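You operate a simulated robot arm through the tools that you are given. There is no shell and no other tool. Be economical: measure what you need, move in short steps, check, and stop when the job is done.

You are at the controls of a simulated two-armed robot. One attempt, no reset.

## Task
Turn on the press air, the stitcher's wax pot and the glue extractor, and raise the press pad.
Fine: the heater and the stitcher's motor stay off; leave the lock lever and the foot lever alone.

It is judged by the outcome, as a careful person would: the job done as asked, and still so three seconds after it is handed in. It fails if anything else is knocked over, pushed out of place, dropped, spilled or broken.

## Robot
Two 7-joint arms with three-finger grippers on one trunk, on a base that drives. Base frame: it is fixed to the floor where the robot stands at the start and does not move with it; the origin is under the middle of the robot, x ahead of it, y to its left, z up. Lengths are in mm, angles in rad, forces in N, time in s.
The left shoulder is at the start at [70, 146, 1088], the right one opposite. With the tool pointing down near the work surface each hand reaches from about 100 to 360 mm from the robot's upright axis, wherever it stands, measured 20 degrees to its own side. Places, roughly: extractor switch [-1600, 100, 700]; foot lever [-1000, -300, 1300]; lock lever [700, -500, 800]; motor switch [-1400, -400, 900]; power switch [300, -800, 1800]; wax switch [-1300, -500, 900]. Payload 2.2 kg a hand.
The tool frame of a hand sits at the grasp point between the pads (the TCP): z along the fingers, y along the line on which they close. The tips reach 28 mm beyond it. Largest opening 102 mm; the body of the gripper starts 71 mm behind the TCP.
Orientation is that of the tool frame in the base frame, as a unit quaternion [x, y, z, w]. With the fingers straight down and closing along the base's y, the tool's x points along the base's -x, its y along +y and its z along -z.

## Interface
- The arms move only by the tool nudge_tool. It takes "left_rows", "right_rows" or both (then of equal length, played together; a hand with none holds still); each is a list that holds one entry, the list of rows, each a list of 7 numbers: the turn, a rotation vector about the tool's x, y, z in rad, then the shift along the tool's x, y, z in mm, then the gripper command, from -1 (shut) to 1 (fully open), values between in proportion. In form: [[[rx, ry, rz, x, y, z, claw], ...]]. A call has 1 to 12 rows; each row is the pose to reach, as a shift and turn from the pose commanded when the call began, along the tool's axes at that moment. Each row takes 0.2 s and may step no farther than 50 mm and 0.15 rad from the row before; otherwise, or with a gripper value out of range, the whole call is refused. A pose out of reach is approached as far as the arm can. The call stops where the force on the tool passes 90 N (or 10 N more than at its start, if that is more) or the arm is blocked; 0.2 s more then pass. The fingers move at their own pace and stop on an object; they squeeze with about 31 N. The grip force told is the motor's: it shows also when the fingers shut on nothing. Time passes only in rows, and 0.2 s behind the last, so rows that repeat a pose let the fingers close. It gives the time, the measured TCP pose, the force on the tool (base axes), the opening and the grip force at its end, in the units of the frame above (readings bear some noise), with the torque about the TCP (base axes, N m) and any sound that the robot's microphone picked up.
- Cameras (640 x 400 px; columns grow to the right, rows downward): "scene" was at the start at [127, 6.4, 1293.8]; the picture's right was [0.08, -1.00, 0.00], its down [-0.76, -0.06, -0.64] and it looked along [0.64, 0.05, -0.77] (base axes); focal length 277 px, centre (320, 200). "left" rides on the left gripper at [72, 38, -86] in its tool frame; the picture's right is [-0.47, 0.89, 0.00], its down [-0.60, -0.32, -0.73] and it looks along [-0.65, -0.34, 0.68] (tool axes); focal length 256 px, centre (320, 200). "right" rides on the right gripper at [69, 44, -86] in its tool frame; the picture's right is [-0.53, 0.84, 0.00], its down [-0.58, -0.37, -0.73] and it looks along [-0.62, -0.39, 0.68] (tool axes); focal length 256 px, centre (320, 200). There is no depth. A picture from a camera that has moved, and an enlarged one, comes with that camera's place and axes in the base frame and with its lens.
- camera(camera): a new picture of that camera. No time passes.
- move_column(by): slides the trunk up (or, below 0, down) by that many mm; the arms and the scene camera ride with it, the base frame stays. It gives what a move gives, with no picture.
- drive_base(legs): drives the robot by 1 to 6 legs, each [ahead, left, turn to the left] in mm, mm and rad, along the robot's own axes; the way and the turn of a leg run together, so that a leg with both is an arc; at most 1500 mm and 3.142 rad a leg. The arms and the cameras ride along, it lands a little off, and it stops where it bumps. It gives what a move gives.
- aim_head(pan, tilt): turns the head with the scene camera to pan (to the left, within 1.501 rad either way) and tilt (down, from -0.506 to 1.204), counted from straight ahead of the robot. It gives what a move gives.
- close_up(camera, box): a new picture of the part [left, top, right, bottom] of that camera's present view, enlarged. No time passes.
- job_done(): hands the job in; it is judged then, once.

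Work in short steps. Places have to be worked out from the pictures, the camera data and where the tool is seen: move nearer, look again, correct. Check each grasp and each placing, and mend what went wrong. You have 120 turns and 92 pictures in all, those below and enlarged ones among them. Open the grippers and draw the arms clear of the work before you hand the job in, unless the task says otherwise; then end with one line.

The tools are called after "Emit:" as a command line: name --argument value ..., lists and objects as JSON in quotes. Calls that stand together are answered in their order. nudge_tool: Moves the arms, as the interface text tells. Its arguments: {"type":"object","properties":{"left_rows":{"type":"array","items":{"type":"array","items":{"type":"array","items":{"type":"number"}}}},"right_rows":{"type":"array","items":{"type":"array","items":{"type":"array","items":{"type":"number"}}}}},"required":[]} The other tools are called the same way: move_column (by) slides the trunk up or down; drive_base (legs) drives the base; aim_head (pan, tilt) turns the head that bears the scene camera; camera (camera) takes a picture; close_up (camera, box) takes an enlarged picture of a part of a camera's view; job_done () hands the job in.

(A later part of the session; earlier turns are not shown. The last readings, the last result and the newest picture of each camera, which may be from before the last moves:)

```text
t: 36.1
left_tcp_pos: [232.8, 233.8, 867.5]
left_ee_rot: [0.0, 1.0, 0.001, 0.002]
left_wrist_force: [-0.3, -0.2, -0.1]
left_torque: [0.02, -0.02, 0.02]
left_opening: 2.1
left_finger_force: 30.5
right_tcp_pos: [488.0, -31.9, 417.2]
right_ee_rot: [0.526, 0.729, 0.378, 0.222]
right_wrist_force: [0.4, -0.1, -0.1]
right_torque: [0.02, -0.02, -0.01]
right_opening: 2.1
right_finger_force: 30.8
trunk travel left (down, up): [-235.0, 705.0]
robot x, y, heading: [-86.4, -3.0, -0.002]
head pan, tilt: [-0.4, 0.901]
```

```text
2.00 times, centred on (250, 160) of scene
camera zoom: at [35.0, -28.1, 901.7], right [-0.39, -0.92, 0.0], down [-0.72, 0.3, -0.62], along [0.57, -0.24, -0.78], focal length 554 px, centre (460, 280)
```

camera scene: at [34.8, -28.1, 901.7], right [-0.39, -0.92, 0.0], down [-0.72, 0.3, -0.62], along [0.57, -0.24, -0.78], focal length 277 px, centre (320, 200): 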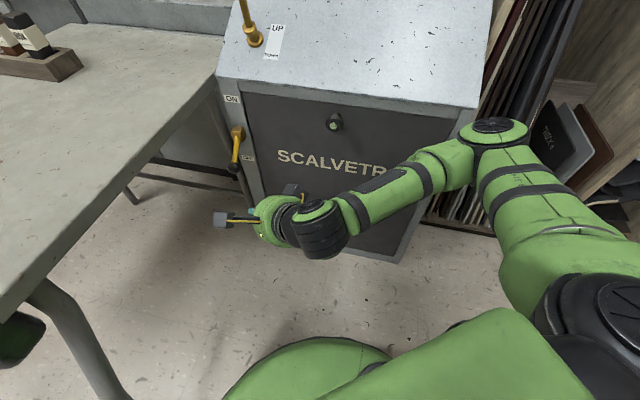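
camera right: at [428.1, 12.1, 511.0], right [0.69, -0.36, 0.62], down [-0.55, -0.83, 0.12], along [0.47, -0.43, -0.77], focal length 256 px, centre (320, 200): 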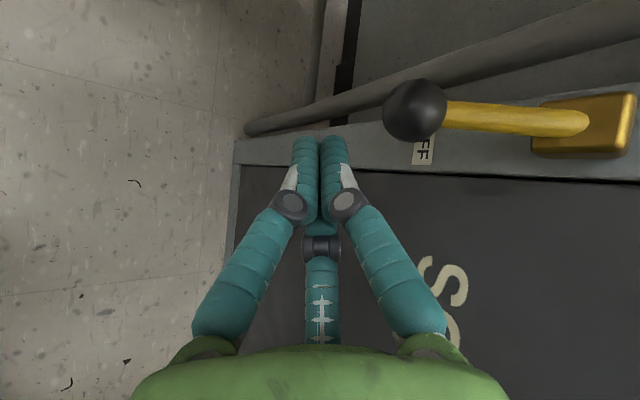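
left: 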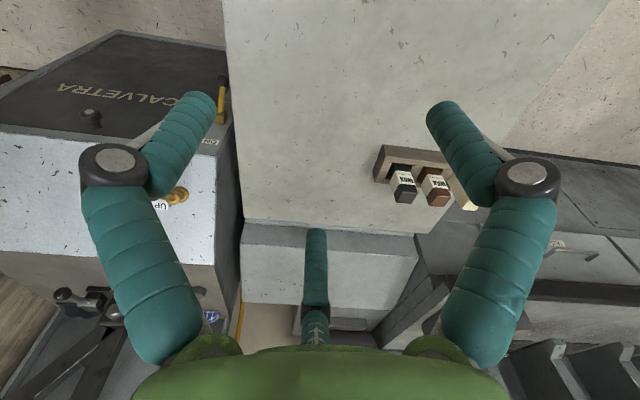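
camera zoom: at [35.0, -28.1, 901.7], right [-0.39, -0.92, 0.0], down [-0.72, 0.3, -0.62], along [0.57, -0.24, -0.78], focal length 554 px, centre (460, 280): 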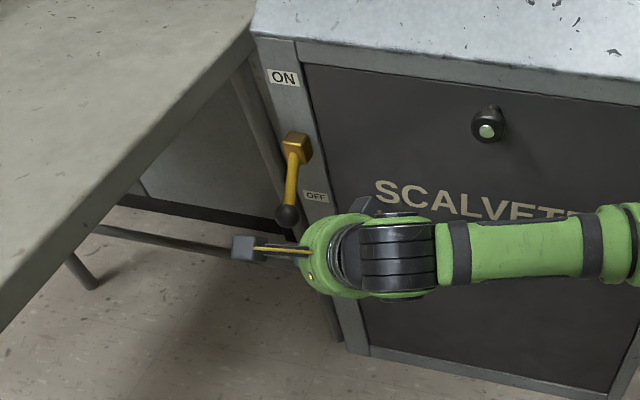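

Ball confirmed at about (530,-19,448). I slide the fingertips the last 45 mm under it.

Emit:
nudge_tool --right_rows '[[[0, 0, 0, -9, 7, 20, -1], [0, 0, 0, -17, 14, 41, -1]]]'

Emit:
camera --camera "right"

```text
t: 36.7
left_tcp_pos: [233.1, 234.2, 866.1]
left_ee_rot: [0.0, 1.0, 0.0, 0.001]
left_wrist_force: [0.4, 0.2, 0.5]
left_torque: [0.0, -0.01, -0.01]
left_opening: 2.1
left_finger_force: 31.1
right_tcp_pos: [531.4, -31.7, 401.7]
right_ee_rot: [0.526, 0.729, 0.377, 0.221]
right_wrist_force: [0.0, 0.2, 0.3]
right_torque: [0.01, -0.04, -0.01]
right_opening: 2.0
right_finger_force: 31.0
trunk travel left (down, up): [-235.0, 705.0]
robot x, y, heading: [-84.8, 1.7, -0.003]
head pan, tilt: [-0.4, 0.901]
```

```text
59 pictures are left
camera right: at [472.0, 11.9, 494.4], right [0.69, -0.36, 0.62], down [-0.55, -0.83, 0.12], along [0.47, -0.43, -0.77], focal length 256 px, centre (320, 200)
```

right: 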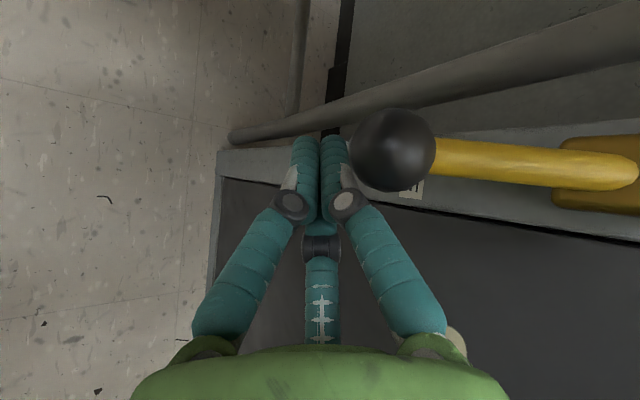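

The finger passes below-left of the ball, crossing it near the tip. I advance 12 mm more, then lift straight up slowly.

Emit:
nudge_tool --right_rows '[[[0, 0, 0, 0, 0, 12, -1], [0, 0, 0, 1, 12, 3, -1], [0, 0, 0, 2, 23, -6, -1], [0, 0, 0, 3, 33, -14, -1], [0, 0, 0, 4, 43, -22, -1], [0, 0, 0, 5, 53, -30, -1], [0, 0, 0, 6, 63, -38, -1], [0, 0, 0, 7, 73, -46, -1], [0, 0, 0, 8, 83, -54, -1], [0, 0, 0, 9, 93, -62, -1], [0, 0, 0, 10, 101, -68, -1]]]'

Emit:
camera --camera "right"

Emit:
close_up --camera "scene" --box '[160, 60, 340, 260]'

```text
t: 39.1
left_tcp_pos: [238.1, 231.4, 863.7]
left_ee_rot: [0.0, 1.0, 0.001, 0.0]
left_wrist_force: [-0.7, 0.6, 0.1]
left_torque: [0.02, 0.02, 0.01]
left_opening: 2.1
left_finger_force: 30.9
right_tcp_pos: [540.0, -34.2, 509.7]
right_ee_rot: [0.533, 0.733, 0.363, 0.217]
right_wrist_force: [-5.7, -17.0, -36.9]
right_torque: [0.45, 0.0, 0.13]
right_opening: 2.1
right_finger_force: 30.8
trunk travel left (down, up): [-235.0, 705.0]
robot x, y, heading: [-85.7, 2.0, -0.001]
head pan, tilt: [-0.4, 0.901]
```

```text
58 pictures are left
camera right: at [483.4, 11.8, 603.4], right [0.71, -0.36, 0.61], down [-0.55, -0.82, 0.15], along [0.45, -0.44, -0.78], focal length 256 px, centre (320, 200)
```

right: 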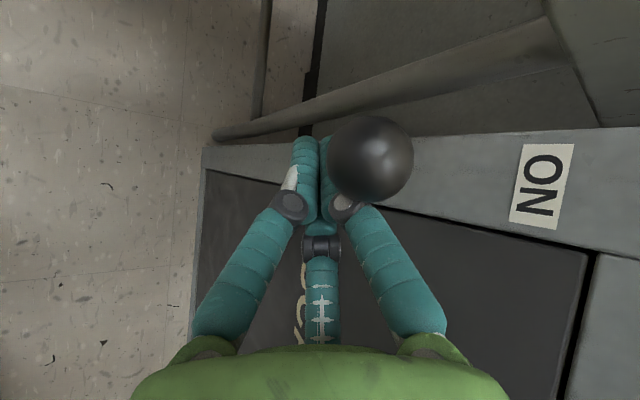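

```text
2.00 times, centred on (250, 160) of scene
camera zoom: at [38.8, -29.9, 900.4], right [-0.39, -0.92, 0.0], down [-0.73, 0.31, -0.62], along [0.57, -0.24, -0.79], focal length 554 px, centre (460, 280)
```

zoom: 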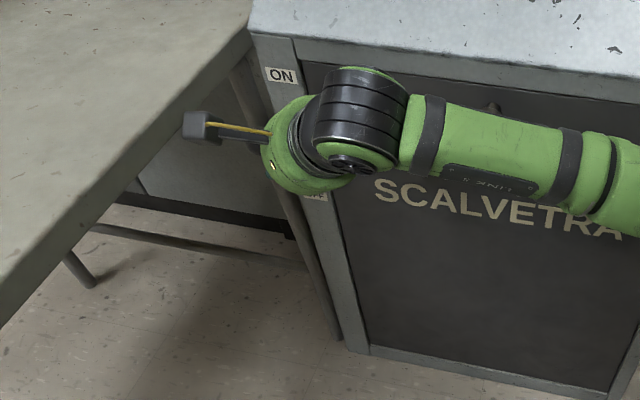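

The lever swung up: it now points at the camera, about 40-45° above horizontal. I press up a bit further to confirm the stop.

Emit:
nudge_tool --right_rows '[[[0, 0, 0, 1, 8, -6, -1], [0, 0, 0, 1, 16, -12, -1], [0, 0, 0, 2, 24, -18, -1], [0, 0, 0, 2, 24, -18, -1]]]'

Emit:
camera --camera "right"

```text
t: 40.1
left_tcp_pos: [240.1, 231.2, 863.9]
left_ee_rot: [0.001, 1.0, 0.002, -0.003]
left_wrist_force: [0.5, -0.6, -0.2]
left_torque: [0.0, 0.03, 0.02]
left_opening: 1.9
left_finger_force: 30.5
right_tcp_pos: [536.0, -37.2, 515.1]
right_ee_rot: [0.542, 0.741, 0.341, 0.204]
right_wrist_force: [-21.5, -24.0, -75.1]
right_torque: [0.39, 0.48, 0.14]
right_opening: 1.7
right_finger_force: 31.2
trunk travel left (down, up): [-235.0, 705.0]
robot x, y, heading: [-87.3, -2.2, 0.001]
head pan, tilt: [-0.4, 0.901]
```

```text
56 pictures are left
camera right: at [484.3, 11.9, 611.0], right [0.74, -0.35, 0.58], down [-0.54, -0.82, 0.2], along [0.4, -0.46, -0.79], focal length 256 px, centre (320, 200)
```

right: 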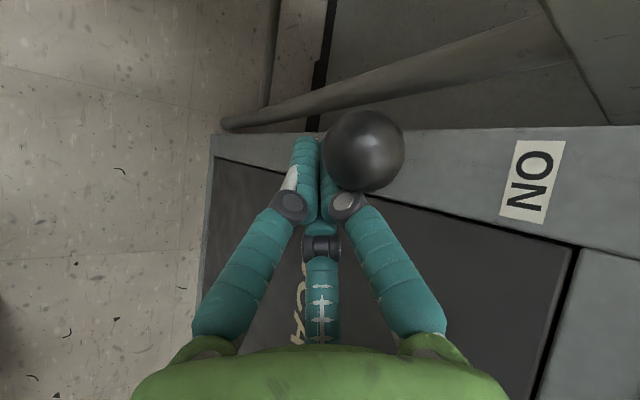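

Resistance rose with no more motion: ball at about (534,-17,552), the mirror of OFF, so it is at ON. I drop slightly and withdraw along the finger axis.

Emit:
nudge_tool --right_rows '[[[0, 0, 0, -2, -20, 16, -1], [0, 0, 0, -2, -40, 0, -1], [0, 0, 0, -2, -50, -45, -1], [0, 0, 0, -2, -60, -90, -1], [0, 0, 0, -2, -60, -120, -1]]]'

Emit:
aim_head --pan -0.3 --tilt 0.6

Emit:
camera --camera "scene"

```text
t: 41.3
left_tcp_pos: [232.7, 235.1, 866.0]
left_ee_rot: [0.0, 1.0, 0.0, 0.002]
left_wrist_force: [-0.1, -0.5, 0.4]
left_torque: [-0.01, -0.01, -0.02]
left_opening: 2.3
left_finger_force: 31.0
right_tcp_pos: [419.8, -77.1, 582.1]
right_ee_rot: [0.527, 0.728, 0.378, 0.222]
right_wrist_force: [-0.1, 0.5, 0.9]
right_torque: [0.0, -0.02, -0.01]
right_opening: 2.2
right_finger_force: 30.9
trunk travel left (down, up): [-235.0, 705.0]
robot x, y, heading: [-87.3, 3.7, 0.001]
head pan, tilt: [-0.4, 0.901]
```

```text
t: 42.1
left_tcp_pos: [233.3, 234.6, 867.2]
left_ee_rot: [-0.001, 1.0, 0.0, 0.002]
left_wrist_force: [-0.7, -0.1, -0.3]
left_torque: [-0.03, 0.0, 0.01]
left_opening: 2.0
left_finger_force: 31.2
right_tcp_pos: [421.6, -77.4, 580.6]
right_ee_rot: [0.527, 0.729, 0.377, 0.223]
right_wrist_force: [0.6, -0.4, 0.3]
right_torque: [0.02, -0.02, 0.01]
right_opening: 2.2
right_finger_force: 31.1
trunk travel left (down, up): [-235.0, 705.0]
robot x, y, heading: [-85.9, -1.1, 0.003]
head pan, tilt: [-0.3, 0.6]
```

```text
55 pictures are left
camera scene: at [49.7, -24.9, 926.4], right [-0.3, -0.96, 0.0], down [-0.54, 0.17, -0.82], along [0.79, -0.24, -0.57], focal length 277 px, centre (320, 200)
```

scene: 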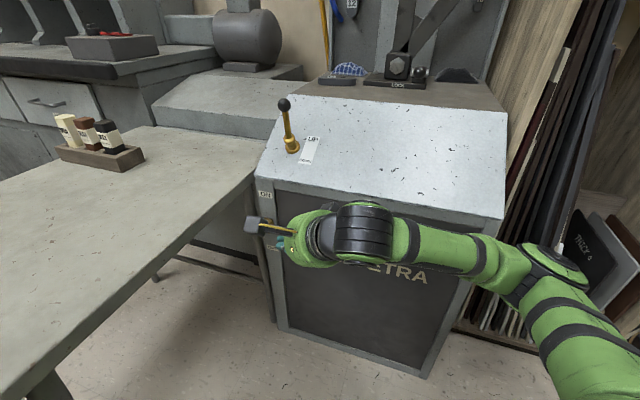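

Air lever up. Now I raise the trunk, turn the tool back down and go back to the pad lever.

Emit:
move_column --by 290

Emit:
nudge_tool --right_rows '[[[0.14, 0, 0, 0, 0, 0, -1], [0.28, 0, 0, 0, 0, 0, -1], [0.42, 0, 0, 0, 0, 0, -1], [0.56, 0, 0, 0, 0, 0, -1], [0.7, 0, 0, 0, 0, 0, -1], [0.84, 0, 0, 0, 0, 0, -1], [0.93, 0, 0, 0, 0, 0, -1]]]'

Emit:
nudge_tool --right_rows '[[[0, 0, -0.14, 0, 0, 0, -1], [0, 0, -0.28, 0, 0, 0, -1], [0, 0, -0.42, 0, 0, 0, -1], [0, 0, -0.56, 0, 0, 0, -1]]]'

Emit:
drive_base --legs '[[110, 0, 0]]'

Emit:
aim_head --pan -0.3 --tilt 0.6

Emit:
camera --camera "scene"

```text
t: 45.0
left_tcp_pos: [233.3, 234.8, 1157.0]
left_ee_rot: [0.0, 1.0, 0.0, 0.001]
left_wrist_force: [-0.3, -0.2, 0.6]
left_torque: [-0.01, 0.01, 0.02]
left_opening: 2.0
left_finger_force: 30.5
right_tcp_pos: [421.0, -77.2, 870.6]
right_ee_rot: [0.527, 0.728, 0.377, 0.222]
right_wrist_force: [0.0, -0.2, -0.1]
right_torque: [-0.01, 0.0, -0.01]
right_opening: 2.4
right_finger_force: 31.5
trunk travel left (down, up): [-525.0, 415.0]
robot x, y, heading: [-82.6, 0.6, 0.002]
head pan, tilt: [-0.3, 0.6]
```

```text
t: 46.6
left_tcp_pos: [233.0, 233.9, 1156.8]
left_ee_rot: [0.001, 1.0, 0.0, 0.001]
left_wrist_force: [-0.1, 0.7, 0.2]
left_torque: [0.0, -0.01, -0.05]
left_opening: 1.8
left_finger_force: 31.0
right_tcp_pos: [421.0, -78.0, 871.3]
right_ee_rot: [0.571, 0.82, 0.009, -0.038]
right_wrist_force: [0.1, -0.1, -0.2]
right_torque: [0.02, -0.04, 0.03]
right_opening: 2.4
right_finger_force: 30.6
trunk travel left (down, up): [-525.0, 415.0]
robot x, y, heading: [-85.8, -2.1, 0.006]
head pan, tilt: [-0.3, 0.6]
```

```text
t: 47.6
left_tcp_pos: [233.1, 233.9, 1157.5]
left_ee_rot: [-0.001, 1.0, 0.0, 0.003]
left_wrist_force: [0.6, 0.4, 1.0]
left_torque: [0.0, -0.04, -0.02]
left_opening: 2.1
left_finger_force: 30.8
right_tcp_pos: [420.6, -77.6, 871.0]
right_ee_rot: [0.32, 0.947, 0.021, -0.034]
right_wrist_force: [0.2, 0.5, -0.4]
right_torque: [0.02, 0.01, 0.01]
right_opening: 2.1
right_finger_force: 31.4
trunk travel left (down, up): [-525.0, 415.0]
robot x, y, heading: [-81.7, 0.1, -0.004]
head pan, tilt: [-0.3, 0.6]
```

```text
t: 48.8
left_tcp_pos: [342.6, 233.0, 1156.4]
left_ee_rot: [0.0, 1.0, 0.001, 0.003]
left_wrist_force: [-0.3, 0.2, -0.1]
left_torque: [0.03, 0.0, 0.0]
left_opening: 2.1
left_finger_force: 31.2
right_tcp_pos: [529.2, -77.2, 870.8]
right_ee_rot: [0.321, 0.946, 0.02, -0.033]
right_wrist_force: [0.3, -0.6, -0.2]
right_torque: [-0.01, 0.01, 0.0]
right_opening: 2.0
right_finger_force: 31.3
trunk travel left (down, up): [-525.0, 415.0]
robot x, y, heading: [22.7, 1.7, 0.001]
head pan, tilt: [-0.3, 0.6]
```

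```text
t: 49.4
left_tcp_pos: [343.0, 233.4, 1157.4]
left_ee_rot: [0.0, 1.0, 0.0, 0.001]
left_wrist_force: [0.2, 0.6, -0.4]
left_torque: [0.02, 0.01, -0.01]
left_opening: 2.0
left_finger_force: 30.7
right_tcp_pos: [530.1, -77.9, 871.3]
right_ee_rot: [0.32, 0.946, 0.02, -0.034]
right_wrist_force: [0.3, 0.8, 0.5]
right_torque: [0.0, 0.02, 0.03]
right_opening: 2.0
right_finger_force: 31.4
trunk travel left (down, up): [-525.0, 415.0]
robot x, y, heading: [25.3, -0.2, -0.001]
head pan, tilt: [-0.3, 0.6]
```

```text
54 pictures are left
camera scene: at [159.0, -24.9, 1216.4], right [-0.3, -0.96, 0.0], down [-0.54, 0.17, -0.82], along [0.79, -0.24, -0.57], focal length 277 px, centre (320, 200)
```

scene: 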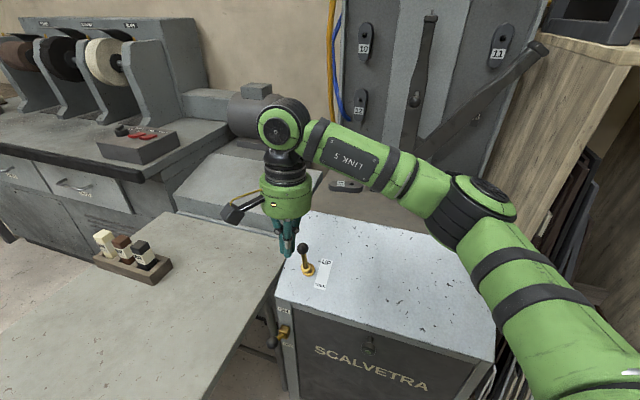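

I zoom in on the air lever, since it seems to point sideways/down.

Emit:
close_up --camera "scene" --box '[240, 220, 360, 380]'

```text
2.50 times, centred on (300, 300) of scene
camera zoom: at [159.0, -24.9, 1216.4], right [-0.3, -0.96, 0.0], down [-0.54, 0.17, -0.82], along [0.79, -0.24, -0.57], focal length 693 px, centre (370, -50)
```

zoom: 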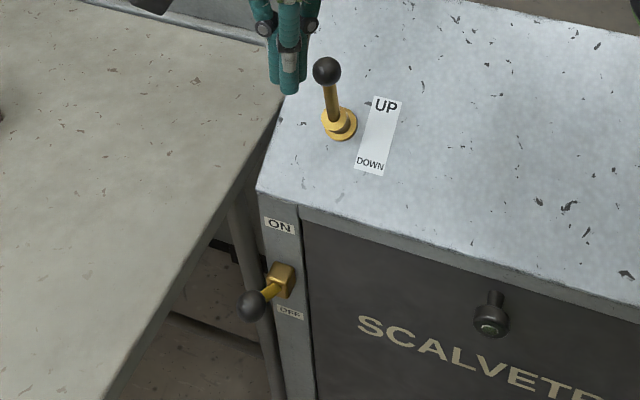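

The ray fits the ball at z≈556, i.e. ON. Next, fingers down behind the pad-lever ball and push again now that the air is on.

Emit:
nudge_tool --right_rows '[[[0, 0, 0, -12, 3, 40, -1], [0, 0, 0, -24, 6, 80, -1], [0, 0, 0, -36, 9, 100, -1], [0, 0, 0, -48, 12, 100, -1]]]'

Emit:
nudge_tool --right_rows '[[[0, 0, 0, -10, 0, 0, -1], [0, 0, 0, -20, 0, 0, -1], [0, 0, 0, -30, 0, 0, -1], [0, 0, 0, -40, 0, 0, -1], [0, 0, 0, -50, 0, 0, -1], [0, 0, 0, -60, 0, 0, -1], [0, 0, 0, -70, 0, 0, -1], [0, 0, 0, -80, 0, 0, -1]]]'

Emit:
close_up --camera "scene" --box '[240, 200, 360, 300]'

```text
t: 50.4
left_tcp_pos: [341.4, 234.0, 1156.4]
left_ee_rot: [0.0, 1.0, 0.0, 0.002]
left_wrist_force: [-0.3, 0.1, 0.1]
left_torque: [-0.03, 0.01, 0.02]
left_opening: 2.4
left_finger_force: 31.4
right_tcp_pos: [569.9, -91.1, 766.7]
right_ee_rot: [0.321, 0.946, 0.019, -0.033]
right_wrist_force: [-0.3, -0.2, 0.0]
right_torque: [0.0, 0.04, 0.01]
right_opening: 1.8
right_finger_force: 30.6
trunk travel left (down, up): [-525.0, 415.0]
robot x, y, heading: [23.4, 4.1, 0.004]
head pan, tilt: [-0.3, 0.6]
```

```text
t: 51.6
left_tcp_pos: [332.9, 234.9, 1161.2]
left_ee_rot: [0.0, 1.0, 0.001, 0.006]
left_wrist_force: [0.7, -1.3, 0.1]
left_torque: [0.07, 0.04, 0.01]
left_opening: 2.0
left_finger_force: 30.6
right_tcp_pos: [585.2, -102.4, 768.6]
right_ee_rot: [0.302, 0.951, 0.024, -0.061]
right_wrist_force: [-43.9, 10.0, 20.6]
right_torque: [-0.42, -0.52, -0.48]
right_opening: 1.9
right_finger_force: 30.9
trunk travel left (down, up): [-525.0, 415.0]
robot x, y, heading: [19.3, 5.9, 0.003]
head pan, tilt: [-0.3, 0.6]
stopped in row 6 (right hand): the force on the tool passed its limit at 95 N (the readings are from after the stop); the commanded pose is now the measured one
```

```text
4.00 times, centred on (300, 250) of scene
camera zoom: at [148.6, -24.6, 1218.2], right [-0.29, -0.96, 0.0], down [-0.53, 0.17, -0.83], along [0.79, -0.24, -0.56], focal length 1108 px, centre (400, 0)
```

zoom: 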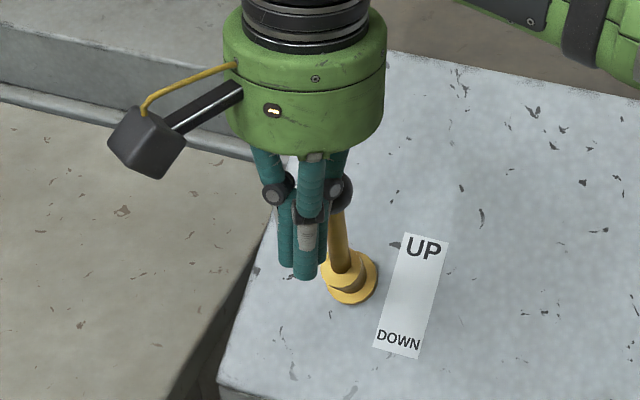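

The label triangulation shows the top console is sloped (UP end ~40 mm higher than DOWN), so the lever's travel is centred on a forward-leaning normal: it's at its UP stop. I back off and check the pad.

Emit:
nudge_tool --right_rows '[[[0, 0, 0, 25, 0, 0, -1], [0, 0, 0, 50, 0, 0, -1], [0, 0, 0, 50, 0, -50, -1], [0, 0, 0, 75, -30, -80, -1]]]'

Emit:
move_column --by 170

Emit:
aim_head --pan -0.6 --tilt 0.2

Emit:
camera --camera "scene"

```text
t: 52.6
left_tcp_pos: [338.0, 233.4, 1157.3]
left_ee_rot: [0.0, 1.0, 0.001, 0.003]
left_wrist_force: [-0.8, 0.2, 0.6]
left_torque: [0.06, -0.05, -0.01]
left_opening: 2.3
left_finger_force: 31.4
right_tcp_pos: [523.5, -96.9, 849.1]
right_ee_rot: [0.308, 0.949, 0.022, -0.056]
right_wrist_force: [-0.4, 0.0, 0.3]
right_torque: [0.05, -0.03, 0.0]
right_opening: 2.1
right_finger_force: 31.3
trunk travel left (down, up): [-525.0, 415.0]
robot x, y, heading: [22.1, 3.3, 0.002]
head pan, tilt: [-0.3, 0.6]
```

```text
t: 54.5
left_tcp_pos: [341.7, 234.0, 1326.1]
left_ee_rot: [0.0, 1.0, 0.0, 0.003]
left_wrist_force: [-0.5, 0.9, 0.4]
left_torque: [-0.01, 0.01, -0.05]
left_opening: 2.1
left_finger_force: 30.3
right_tcp_pos: [524.2, -94.9, 1017.0]
right_ee_rot: [0.307, 0.95, 0.022, -0.056]
right_wrist_force: [-0.1, 0.0, 0.5]
right_torque: [0.02, 0.02, -0.04]
right_opening: 2.1
right_finger_force: 31.1
trunk travel left (down, up): [-695.0, 245.0]
robot x, y, heading: [19.0, 2.1, 0.003]
head pan, tilt: [-0.3, 0.6]
```

```text
t: 55.4
left_tcp_pos: [339.8, 234.2, 1327.4]
left_ee_rot: [0.0, 1.0, 0.0, 0.002]
left_wrist_force: [0.2, 0.3, 1.3]
left_torque: [-0.02, 0.01, 0.0]
left_opening: 2.0
left_finger_force: 31.2
right_tcp_pos: [523.3, -96.0, 1016.8]
right_ee_rot: [0.306, 0.95, 0.021, -0.057]
right_wrist_force: [-0.4, 0.1, 0.1]
right_torque: [0.01, 0.01, 0.0]
right_opening: 2.0
right_finger_force: 30.7
trunk travel left (down, up): [-695.0, 245.0]
robot x, y, heading: [23.5, 1.8, -0.001]
head pan, tilt: [-0.6, 0.201]
```

```text
51 pictures are left
camera scene: at [150.0, -50.8, 1423.2], right [-0.56, -0.83, 0.0], down [-0.17, 0.11, -0.98], along [0.81, -0.55, -0.2], focal length 277 px, centre (320, 200)
```

scene: 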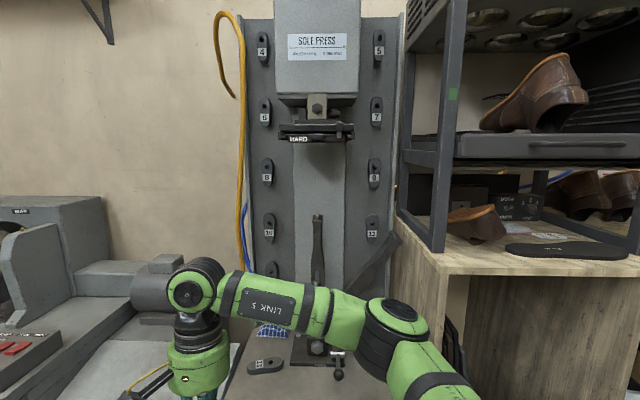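

The pad is fully up: press air and pad done. Now the stitcher and extractor behind me: tuck the right arm, back off, turn left to look.

Emit:
nudge_tool --right_rows '[[[0, 0, 0, 20, -35, -15, -1], [0, 0, 0, 41, -70, -30, -1], [0, 0, 0, 62, -105, -45, -1], [0, 0, 0, 82, -139, -60, -1]]]'

Emit:
drive_base --legs '[[-200, 0, 0], [0, 0, 1.6]]'

Emit:
aim_head --pan 1.0 --tilt 0.35

Emit:
camera --camera "scene"

Emit:
aim_head --pan 1.5 --tilt 0.35

Emit:
camera --camera "scene"

```text
t: 56.4
left_tcp_pos: [338.5, 233.3, 1329.1]
left_ee_rot: [0.0, 1.0, 0.0, 0.004]
left_wrist_force: [-0.4, 0.0, 0.1]
left_torque: [-0.01, 0.0, 0.01]
left_opening: 2.0
left_finger_force: 30.8
right_tcp_pos: [380.0, -166.1, 1086.4]
right_ee_rot: [0.307, 0.95, 0.021, -0.057]
right_wrist_force: [0.1, 0.3, 0.3]
right_torque: [-0.01, -0.03, 0.01]
right_opening: 2.2
right_finger_force: 31.0
trunk travel left (down, up): [-695.0, 245.0]
robot x, y, heading: [20.2, 3.1, -0.001]
head pan, tilt: [-0.6, 0.201]
```

```text
t: 61.9
left_tcp_pos: [-417.1, 317.3, 1327.3]
left_ee_rot: [0.71, -0.704, -0.001, -0.002]
left_wrist_force: [-0.4, -0.1, -0.8]
left_torque: [-0.01, 0.01, 0.02]
left_opening: 2.1
left_finger_force: 30.7
right_tcp_pos: [-18.3, 361.8, 1086.5]
right_ee_rot: [-0.458, 0.887, -0.025, -0.055]
right_wrist_force: [-0.6, 0.8, -0.4]
right_torque: [0.02, 0.0, 0.04]
right_opening: 1.9
right_finger_force: 31.4
trunk travel left (down, up): [-695.0, 245.0]
robot x, y, heading: [-181.2, 1.8, 1.583]
head pan, tilt: [-0.6, 0.201]
```

```text
t: 63.5
left_tcp_pos: [-416.9, 316.7, 1328.0]
left_ee_rot: [0.711, -0.704, -0.001, -0.002]
left_wrist_force: [-0.9, 0.1, -0.1]
left_torque: [0.0, 0.0, 0.01]
left_opening: 2.1
left_finger_force: 31.3
right_tcp_pos: [-17.5, 361.3, 1088.1]
right_ee_rot: [-0.459, 0.887, -0.026, -0.055]
right_wrist_force: [0.1, 0.0, -0.5]
right_torque: [0.0, 0.01, 0.02]
right_opening: 2.0
right_finger_force: 30.6
trunk travel left (down, up): [-695.0, 245.0]
robot x, y, heading: [-181.3, -2.4, 1.573]
head pan, tilt: [1.0, 0.351]
```

```text
50 pictures are left
camera scene: at [-259.9, 101.1, 1409.3], right [0.53, 0.85, 0.0], down [0.29, -0.18, -0.94], along [-0.8, 0.5, -0.34], focal length 277 px, centre (320, 200)
```

scene: 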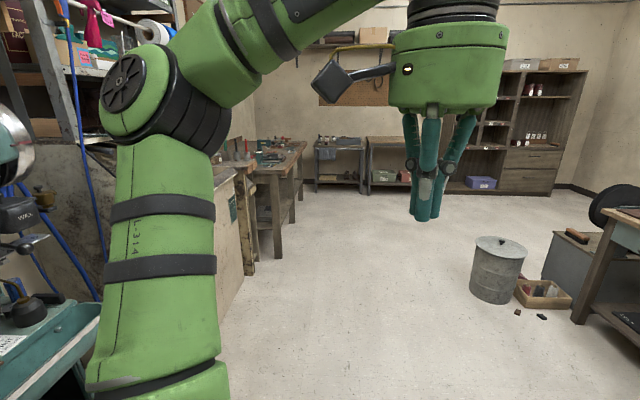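

```text
t: 64.5
left_tcp_pos: [-416.4, 317.0, 1326.8]
left_ee_rot: [0.71, -0.704, -0.002, -0.002]
left_wrist_force: [0.4, -0.3, -0.9]
left_torque: [-0.02, 0.01, -0.02]
left_opening: 1.9
left_finger_force: 30.3
right_tcp_pos: [-17.4, 361.6, 1087.1]
right_ee_rot: [-0.459, 0.887, -0.025, -0.054]
right_wrist_force: [-0.3, 0.0, -0.3]
right_torque: [-0.01, 0.0, -0.02]
right_opening: 2.1
right_finger_force: 30.8
trunk travel left (down, up): [-695.0, 245.0]
robot x, y, heading: [-181.0, 3.3, 1.581]
head pan, tilt: [1.499, 0.351]
```

```text
49 pictures are left
camera scene: at [-274.0, 57.3, 1409.2], right [0.06, 1.0, 0.0], down [0.34, -0.02, -0.94], along [-0.94, 0.06, -0.34], focal length 277 px, centre (320, 200)
```

scene: 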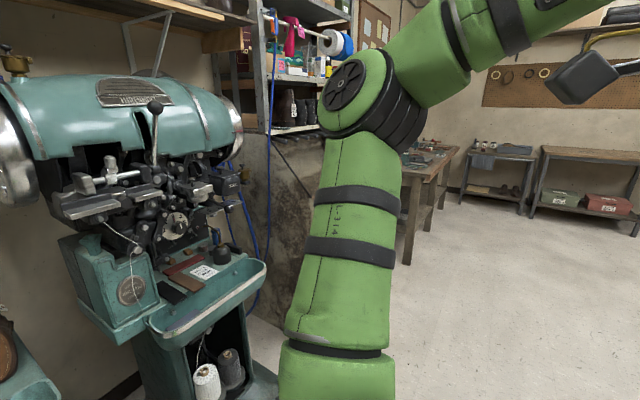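

The stitcher is behind-left. I turn to face it and look with close-ups.

Emit:
drive_base --legs '[[0, 0, 1.8]]'

Emit:
aim_head --pan 0.1 --tilt 0.4

Emit:
camera --camera "scene"

```text
t: 69.1
left_tcp_pos: [-440.6, -295.8, 1327.0]
left_ee_rot: [0.994, 0.109, -0.002, 0.0]
left_wrist_force: [0.2, 0.1, 0.3]
left_torque: [0.01, -0.03, 0.01]
left_opening: 2.1
left_finger_force: 31.2
right_tcp_pos: [-567.8, 85.0, 1085.7]
right_ee_rot: [0.978, -0.202, 0.058, 0.014]
right_wrist_force: [-0.5, 0.5, 0.2]
right_torque: [-0.02, 0.01, -0.01]
right_opening: 2.1
right_finger_force: 31.1
trunk travel left (down, up): [-695.0, 245.0]
robot x, y, heading: [-177.9, 3.8, -2.922]
head pan, tilt: [1.499, 0.351]
```

```text
t: 70.7
left_tcp_pos: [-441.8, -295.0, 1326.9]
left_ee_rot: [0.994, 0.109, -0.002, 0.001]
left_wrist_force: [-0.3, 0.3, -0.1]
left_torque: [0.0, -0.02, -0.01]
left_opening: 2.2
left_finger_force: 30.5
right_tcp_pos: [-568.0, 85.8, 1085.1]
right_ee_rot: [0.977, -0.202, 0.059, 0.015]
right_wrist_force: [-0.9, 1.0, 0.2]
right_torque: [0.01, 0.0, 0.02]
right_opening: 1.9
right_finger_force: 30.9
trunk travel left (down, up): [-695.0, 245.0]
robot x, y, heading: [-179.2, 0.1, -2.922]
head pan, tilt: [0.099, 0.4]
```

```text
48 pictures are left
camera scene: at [-317.3, -38.5, 1404.7], right [-0.31, 0.95, 0.0], down [0.37, 0.12, -0.92], along [-0.87, -0.29, -0.39], focal length 277 px, centre (320, 200)
```

scene: 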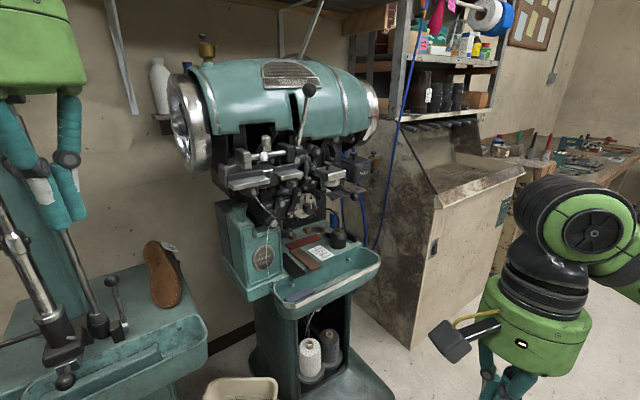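

I zoom on the stitcher's head and on the dirty cabinet (the extractor).

Emit:
close_up --camera "scene" --box '[210, 70, 400, 200]'

Emit:
close_up --camera "scene" --box '[380, 140, 540, 300]'

Emit:
close_up --camera "scene" --box '[200, 180, 400, 320]'

```text
3.08 times, centred on (305, 135) of scene
camera zoom: at [-317.3, -38.5, 1404.7], right [-0.31, 0.95, 0.0], down [0.37, 0.12, -0.92], along [-0.87, -0.29, -0.39], focal length 852 px, centre (366, 400)
```

zoom: 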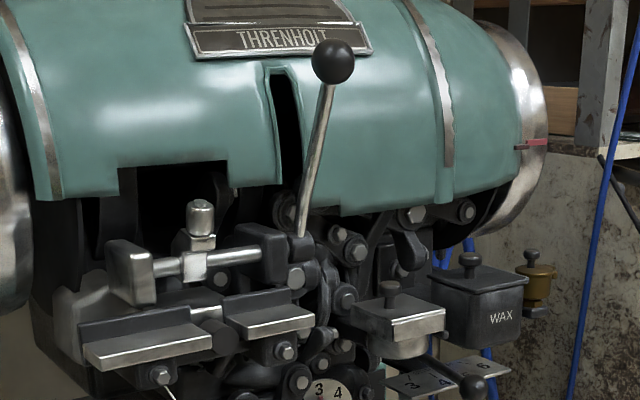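

```text
2.50 times, centred on (460, 220) of scene
camera zoom: at [-317.3, -38.5, 1404.7], right [-0.31, 0.95, 0.0], down [0.37, 0.12, -0.92], along [-0.87, -0.29, -0.39], focal length 693 px, centre (-30, 150)
```

zoom: 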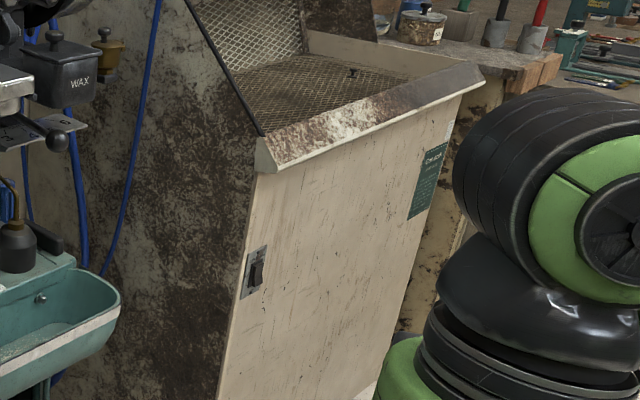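

```text
2.86 times, centred on (300, 250) of scene
camera zoom: at [-317.3, -38.5, 1404.7], right [-0.31, 0.95, 0.0], down [0.37, 0.12, -0.92], along [-0.87, -0.29, -0.39], focal length 792 px, centre (377, 57)
```

zoom: 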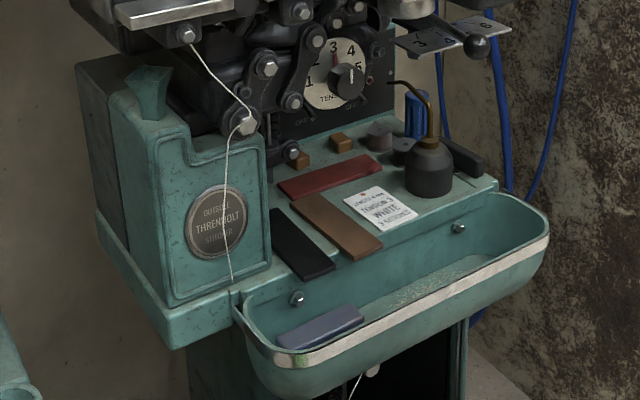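

Extractor rocker at about (-1507,116,700) by the hint plus ray. I square up to face -x and drive nearer, staying on the +y side away from the stitcher.

Emit:
drive_base --legs '[[0, 0, -0.22], [560, -200, 0]]'

Emit:
aim_head --pan 0.0 --tilt 0.6

Emit:
camera --camera "scene"

```text
t: 74.4
left_tcp_pos: [-989.6, -54.9, 1325.6]
left_ee_rot: [1.0, 0.002, 0.001, 0.001]
left_wrist_force: [-1.5, 0.9, -0.6]
left_torque: [-0.06, -0.11, -0.02]
left_opening: 2.1
left_finger_force: 31.6
right_tcp_pos: [-1030.1, 342.7, 1083.9]
right_ee_rot: [0.95, -0.306, 0.057, 0.021]
right_wrist_force: [-1.0, -0.6, 0.2]
right_torque: [-0.02, -0.12, -0.01]
right_opening: 2.1
right_finger_force: 31.3
trunk travel left (down, up): [-695.0, 245.0]
robot x, y, heading: [-669.0, 178.7, -3.14]
head pan, tilt: [0.099, 0.4]
stopped in leg 2: the robot was blocked; the commanded pose is now the measured one
```

```text
t: 75.1
left_tcp_pos: [-984.6, -57.4, 1327.6]
left_ee_rot: [1.0, 0.002, -0.002, 0.0]
left_wrist_force: [0.5, -0.4, -0.3]
left_torque: [0.04, 0.0, 0.01]
left_opening: 2.0
left_finger_force: 30.6
right_tcp_pos: [-1025.7, 342.3, 1087.5]
right_ee_rot: [0.95, -0.305, 0.055, 0.021]
right_wrist_force: [0.5, -1.2, 0.0]
right_torque: [0.0, 0.02, -0.03]
right_opening: 1.8
right_finger_force: 31.2
trunk travel left (down, up): [-695.0, 245.0]
robot x, y, heading: [-667.4, 172.9, -3.139]
head pan, tilt: [0.0, 0.6]
```

```text
44 pictures are left
camera scene: at [-804.8, 176.4, 1386.6], right [0.0, 1.0, 0.0], down [0.56, 0.0, -0.83], along [-0.83, 0.0, -0.56], focal length 277 px, centre (320, 200)
```

scene: 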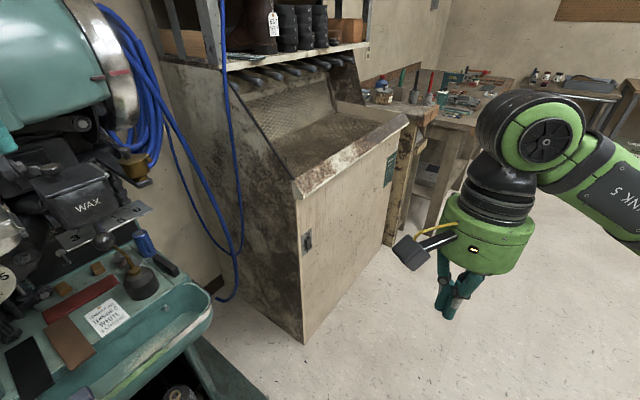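

Blocked short at x=-669. I check what I touched, looking left and down.

Emit:
aim_head --pan 0.7 --tilt 0.75

Emit:
camera --camera "scene"

Emit:
camera --camera "left"

```text
t: 76.2
left_tcp_pos: [-984.4, -57.1, 1327.1]
left_ee_rot: [1.0, 0.002, -0.003, 0.001]
left_wrist_force: [0.4, -0.4, -0.7]
left_torque: [-0.01, 0.0, -0.01]
left_opening: 2.3
left_finger_force: 31.2
right_tcp_pos: [-1026.0, 342.0, 1086.2]
right_ee_rot: [0.95, -0.305, 0.056, 0.022]
right_wrist_force: [-0.3, -0.4, 0.1]
right_torque: [-0.02, 0.02, -0.02]
right_opening: 2.0
right_finger_force: 31.6
trunk travel left (down, up): [-695.0, 245.0]
robot x, y, heading: [-668.7, 175.2, -3.135]
head pan, tilt: [0.7, 0.75]
```

```text
43 pictures are left
camera scene: at [-779.9, 123.2, 1373.6], right [-0.65, 0.76, 0.0], down [0.52, 0.44, -0.73], along [-0.56, -0.47, -0.68], focal length 277 px, centre (320, 200)
```

scene: 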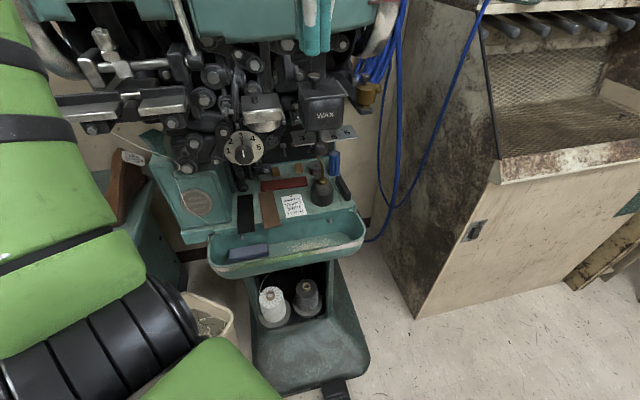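

```text
42 pictures are left
camera left: at [-911.8, -95.3, 1413.4], right [-0.46, -0.89, 0.0], down [-0.6, 0.32, 0.73], along [-0.65, 0.34, -0.68], focal length 256 px, centre (320, 200)
```

left: 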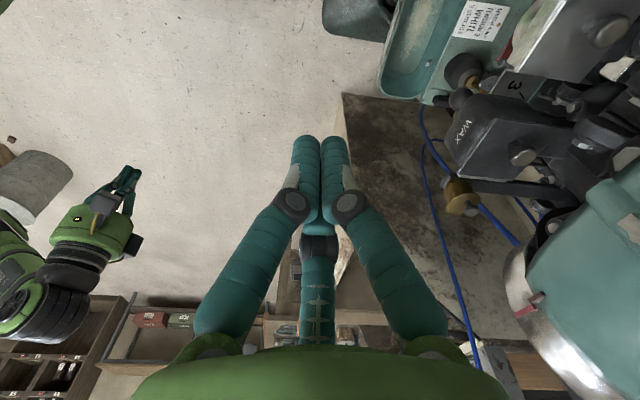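

Base met the stitcher's foot. Switch triangulates to (-1613,128,639) on a face whose normal is about (0.59,0.81). I back off, go round on the +y side and face that panel.

Emit:
drive_base --legs '[[-60, 0, 0], [0, -391, 0], [500, 0, 0], [0, 0, 0.936]]'

Emit:
aim_head --pan -0.1 --tilt 0.7

Emit:
camera --camera "scene"

```text
t: 84.1
left_tcp_pos: [-1100.2, 173.6, 1328.0]
left_ee_rot: [0.892, 0.453, -0.003, 0.001]
left_wrist_force: [0.7, 0.2, 0.4]
left_torque: [-0.02, 0.0, -0.02]
left_opening: 2.0
left_finger_force: 30.8
right_tcp_pos: [-1446.0, 378.6, 1087.8]
right_ee_rot: [0.986, 0.156, 0.061, -0.006]
right_wrist_force: [0.0, 0.0, 0.3]
right_torque: [0.01, 0.01, -0.02]
right_opening: 2.0
right_finger_force: 31.2
trunk travel left (down, up): [-695.0, 245.0]
robot x, y, heading: [-1097.8, 570.0, -2.198]
head pan, tilt: [0.7, 0.75]
```

```text
t: 85.3
left_tcp_pos: [-1100.0, 173.2, 1328.3]
left_ee_rot: [0.892, 0.452, -0.003, 0.001]
left_wrist_force: [0.1, -0.6, 0.1]
left_torque: [0.01, -0.02, -0.02]
left_opening: 2.2
left_finger_force: 30.6
right_tcp_pos: [-1446.0, 376.0, 1086.5]
right_ee_rot: [0.986, 0.156, 0.06, -0.006]
right_wrist_force: [-0.4, 0.2, 0.3]
right_torque: [0.0, -0.02, 0.04]
right_opening: 2.0
right_finger_force: 31.3
trunk travel left (down, up): [-695.0, 245.0]
robot x, y, heading: [-1100.6, 566.8, -2.199]
head pan, tilt: [-0.099, 0.7]
```

```text
41 pictures are left
camera scene: at [-1186.2, 465.5, 1377.8], right [-0.75, 0.67, 0.0], down [0.43, 0.48, -0.76], along [-0.51, -0.57, -0.64], focal length 277 px, centre (320, 200)
```

scene: 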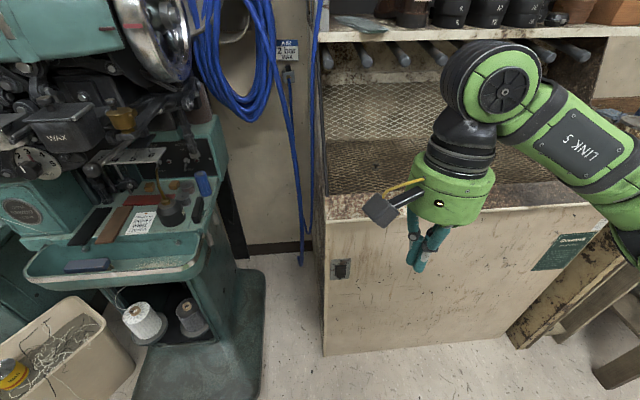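

Emit:
close_up --camera "scene" --box '[315, 245, 375, 295]'

Emit:
close_up --camera "scene" --box '[0, 80, 240, 240]'

```text
8.00 times, centred on (345, 270) of scene
camera zoom: at [-1186.2, 465.5, 1377.8], right [-0.75, 0.67, 0.0], down [0.43, 0.48, -0.76], along [-0.51, -0.57, -0.64], focal length 2216 px, centre (120, -360)
```

zoom: 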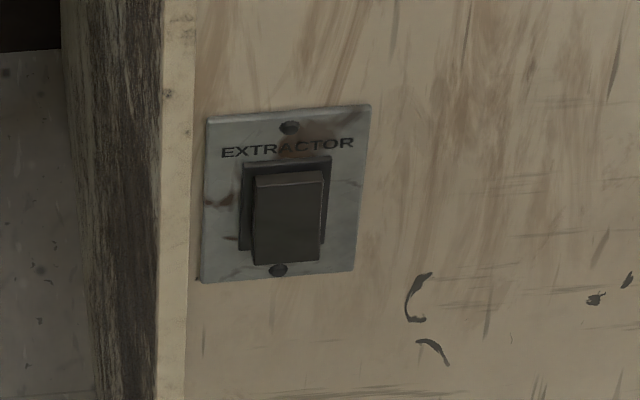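

```text
2.50 times, centred on (120, 160) of scene
camera zoom: at [-1186.2, 465.5, 1377.8], right [-0.75, 0.67, 0.0], down [0.43, 0.48, -0.76], along [-0.51, -0.57, -0.64], focal length 693 px, centre (820, 300)
```

zoom: 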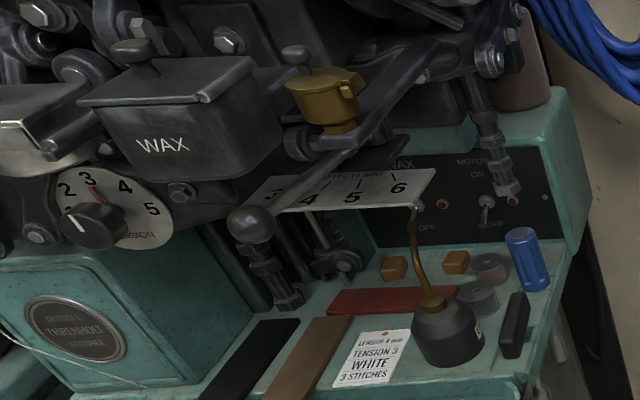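

The rocker's lower end stands out, so it must be pressed at the bottom. I lower the trunk and turn the right tool to point straight ahead at the panel.

Emit:
move_column --by -400

Emit:
nudge_tool --right_rows '[[[-0.085, -0.12, -0.01, -14, 10, -2, -1], [-0.17, -0.24, -0.02, -28, 20, -3, -1], [-0.255, -0.36, -0.03, -42, 30, -5, -1], [-0.34, -0.48, -0.04, -56, 40, -7, -1], [-0.425, -0.6, -0.05, -70, 50, -8, -1], [-0.51, -0.72, -0.06, -84, 60, -10, -1], [-0.595, -0.84, -0.07, -98, 70, -12, -1], [-0.68, -0.96, -0.08, -112, 80, -13, -1], [-0.765, -1.08, -0.09, -120, 88, -14, -1], [-0.82, -1.15, -0.1, -120, 88, -14, -1]]]'

Emit:
camera --camera "right"

Emit:
camera --camera "scene"

```text
t: 89.1
left_tcp_pos: [-1099.4, 174.2, 927.4]
left_ee_rot: [0.892, 0.453, -0.002, 0.002]
left_wrist_force: [-0.9, -0.7, -0.2]
left_torque: [0.0, 0.0, -0.01]
left_opening: 2.1
left_finger_force: 31.1
right_tcp_pos: [-1445.0, 376.4, 687.8]
right_ee_rot: [0.986, 0.156, 0.06, -0.005]
right_wrist_force: [-0.6, -0.2, 0.5]
right_torque: [0.01, 0.02, 0.04]
right_opening: 1.9
right_finger_force: 31.2
trunk travel left (down, up): [-295.0, 645.0]
robot x, y, heading: [-1100.2, 568.5, -2.205]
head pan, tilt: [-0.099, 0.7]
```

```text
t: 91.3
left_tcp_pos: [-1099.3, 175.8, 928.5]
left_ee_rot: [0.892, 0.452, -0.004, 0.002]
left_wrist_force: [0.0, 0.6, -0.2]
left_torque: [-0.04, -0.02, -0.04]
left_opening: 2.1
left_finger_force: 30.4
right_tcp_pos: [-1545.8, 261.2, 703.8]
right_ee_rot: [0.782, 0.151, -0.41, 0.444]
right_wrist_force: [0.8, 0.1, 0.1]
right_torque: [-0.03, 0.01, 0.02]
right_opening: 2.2
right_finger_force: 30.6
right hand out of reach, approached as far as the arm can: row 10
trunk travel left (down, up): [-295.0, 645.0]
robot x, y, heading: [-1100.1, 568.0, -2.199]
head pan, tilt: [-0.099, 0.7]
```

```text
38 pictures are left
camera right: at [-1432.4, 298.8, 697.5], right [0.18, -0.41, 0.9], down [-0.2, 0.88, 0.44], along [-0.96, -0.26, 0.07], focal length 256 px, centre (320, 200)
```

right: 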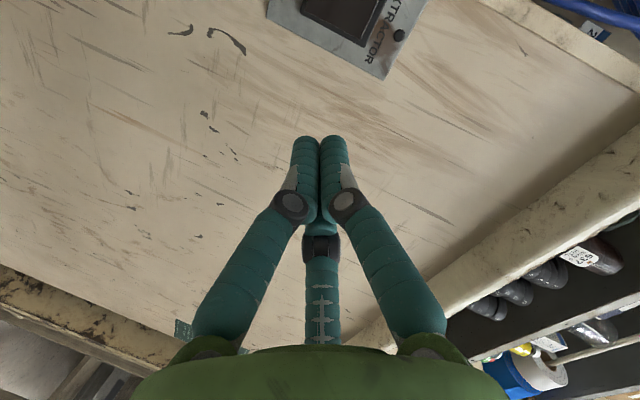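

```text
37 pictures are left
camera scene: at [-1185.7, 466.5, 978.0], right [-0.75, 0.67, 0.0], down [0.43, 0.48, -0.77], along [-0.51, -0.57, -0.64], focal length 277 px, centre (320, 200)
```

scene: 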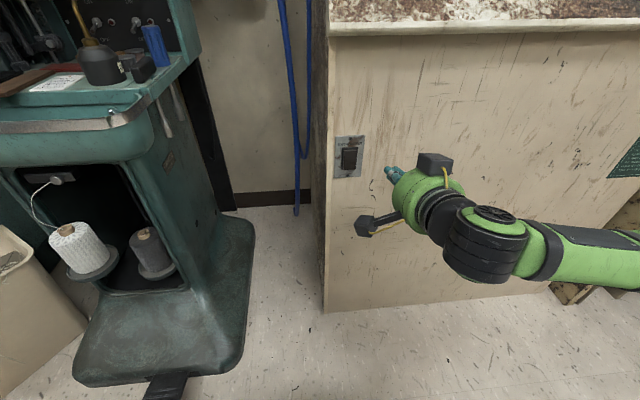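

Rocker centre refines to (-1574,124,668) from three views. I bring the fingertip 35 mm in front of its lower half.

Emit:
nudge_tool --right_rows '[[[0, 0, 0, 15, 10, 26, -1], [0, 0, 0, 31, 20, 52, -1], [0, 0, 0, 46, 29, 78, -1]]]'

Emit:
camera --camera "right"

Emit:
close_up --camera "scene" --box '[310, 110, 430, 210]'

```text
t: 92.1
left_tcp_pos: [-1096.0, 172.9, 927.6]
left_ee_rot: [0.891, 0.453, -0.004, -0.001]
left_wrist_force: [1.6, -0.2, -0.1]
left_torque: [0.0, 0.19, 0.01]
left_opening: 1.9
left_finger_force: 31.4
right_tcp_pos: [-1528.8, 176.9, 683.3]
right_ee_rot: [0.779, 0.146, -0.407, 0.453]
right_wrist_force: [-0.2, 1.3, -6.0]
right_torque: [-0.48, 0.34, 0.09]
right_opening: 2.0
right_finger_force: 30.9
right hand out of reach, approached as far as the arm can: row 1, 2, 3
trunk travel left (down, up): [-295.0, 645.0]
robot x, y, heading: [-1098.2, 568.1, -2.197]
head pan, tilt: [-0.099, 0.7]
```

```text
36 pictures are left
camera right: at [-1416.4, 214.8, 679.2], right [0.17, -0.39, 0.91], down [-0.21, 0.88, 0.42], along [-0.96, -0.26, 0.07], focal length 256 px, centre (320, 200)
```

right: 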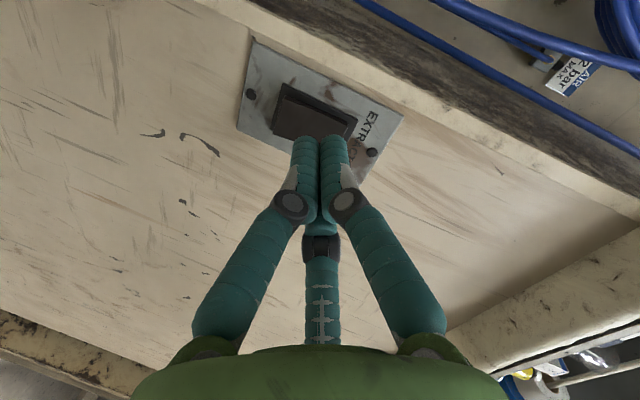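

```text
4.00 times, centred on (370, 160) of scene
camera zoom: at [-1181.8, 463.7, 978.0], right [-0.75, 0.67, 0.01], down [0.43, 0.48, -0.77], along [-0.51, -0.57, -0.64], focal length 1108 px, centre (120, 360)
```

zoom: 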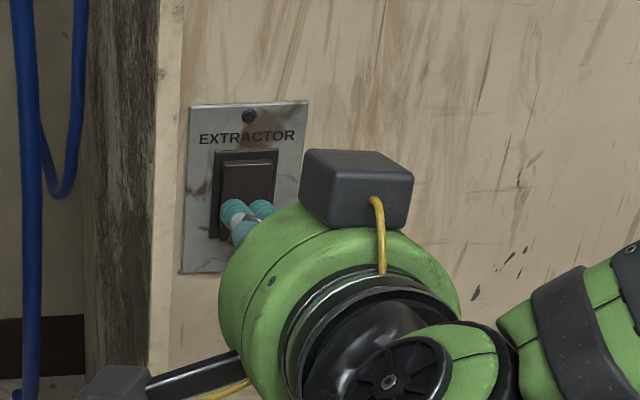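

The tip is ~20 mm too high and the arm near its limit, so I use the trunk to go down 22 mm.

Emit:
move_column --by -22

Emit:
camera --camera "right"

```text
t: 92.8
left_tcp_pos: [-1100.3, 175.6, 905.0]
left_ee_rot: [0.892, 0.453, -0.002, 0.001]
left_wrist_force: [-1.0, -0.6, 0.1]
left_torque: [-0.01, 0.0, 0.04]
left_opening: 2.0
left_finger_force: 31.1
right_tcp_pos: [-1533.7, 179.5, 660.1]
right_ee_rot: [0.779, 0.146, -0.409, 0.451]
right_wrist_force: [0.3, 0.2, 0.0]
right_torque: [0.01, -0.02, 0.02]
right_opening: 2.3
right_finger_force: 31.2
trunk travel left (down, up): [-273.0, 667.0]
robot x, y, heading: [-1099.3, 564.2, -2.2]
head pan, tilt: [-0.099, 0.7]
```

```text
34 pictures are left
camera right: at [-1421.4, 217.0, 654.2], right [0.17, -0.39, 0.9], down [-0.21, 0.88, 0.42], along [-0.96, -0.26, 0.07], focal length 256 px, centre (320, 200)
```

right: 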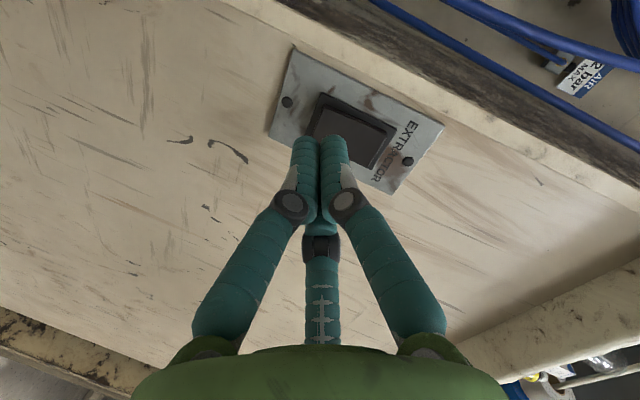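

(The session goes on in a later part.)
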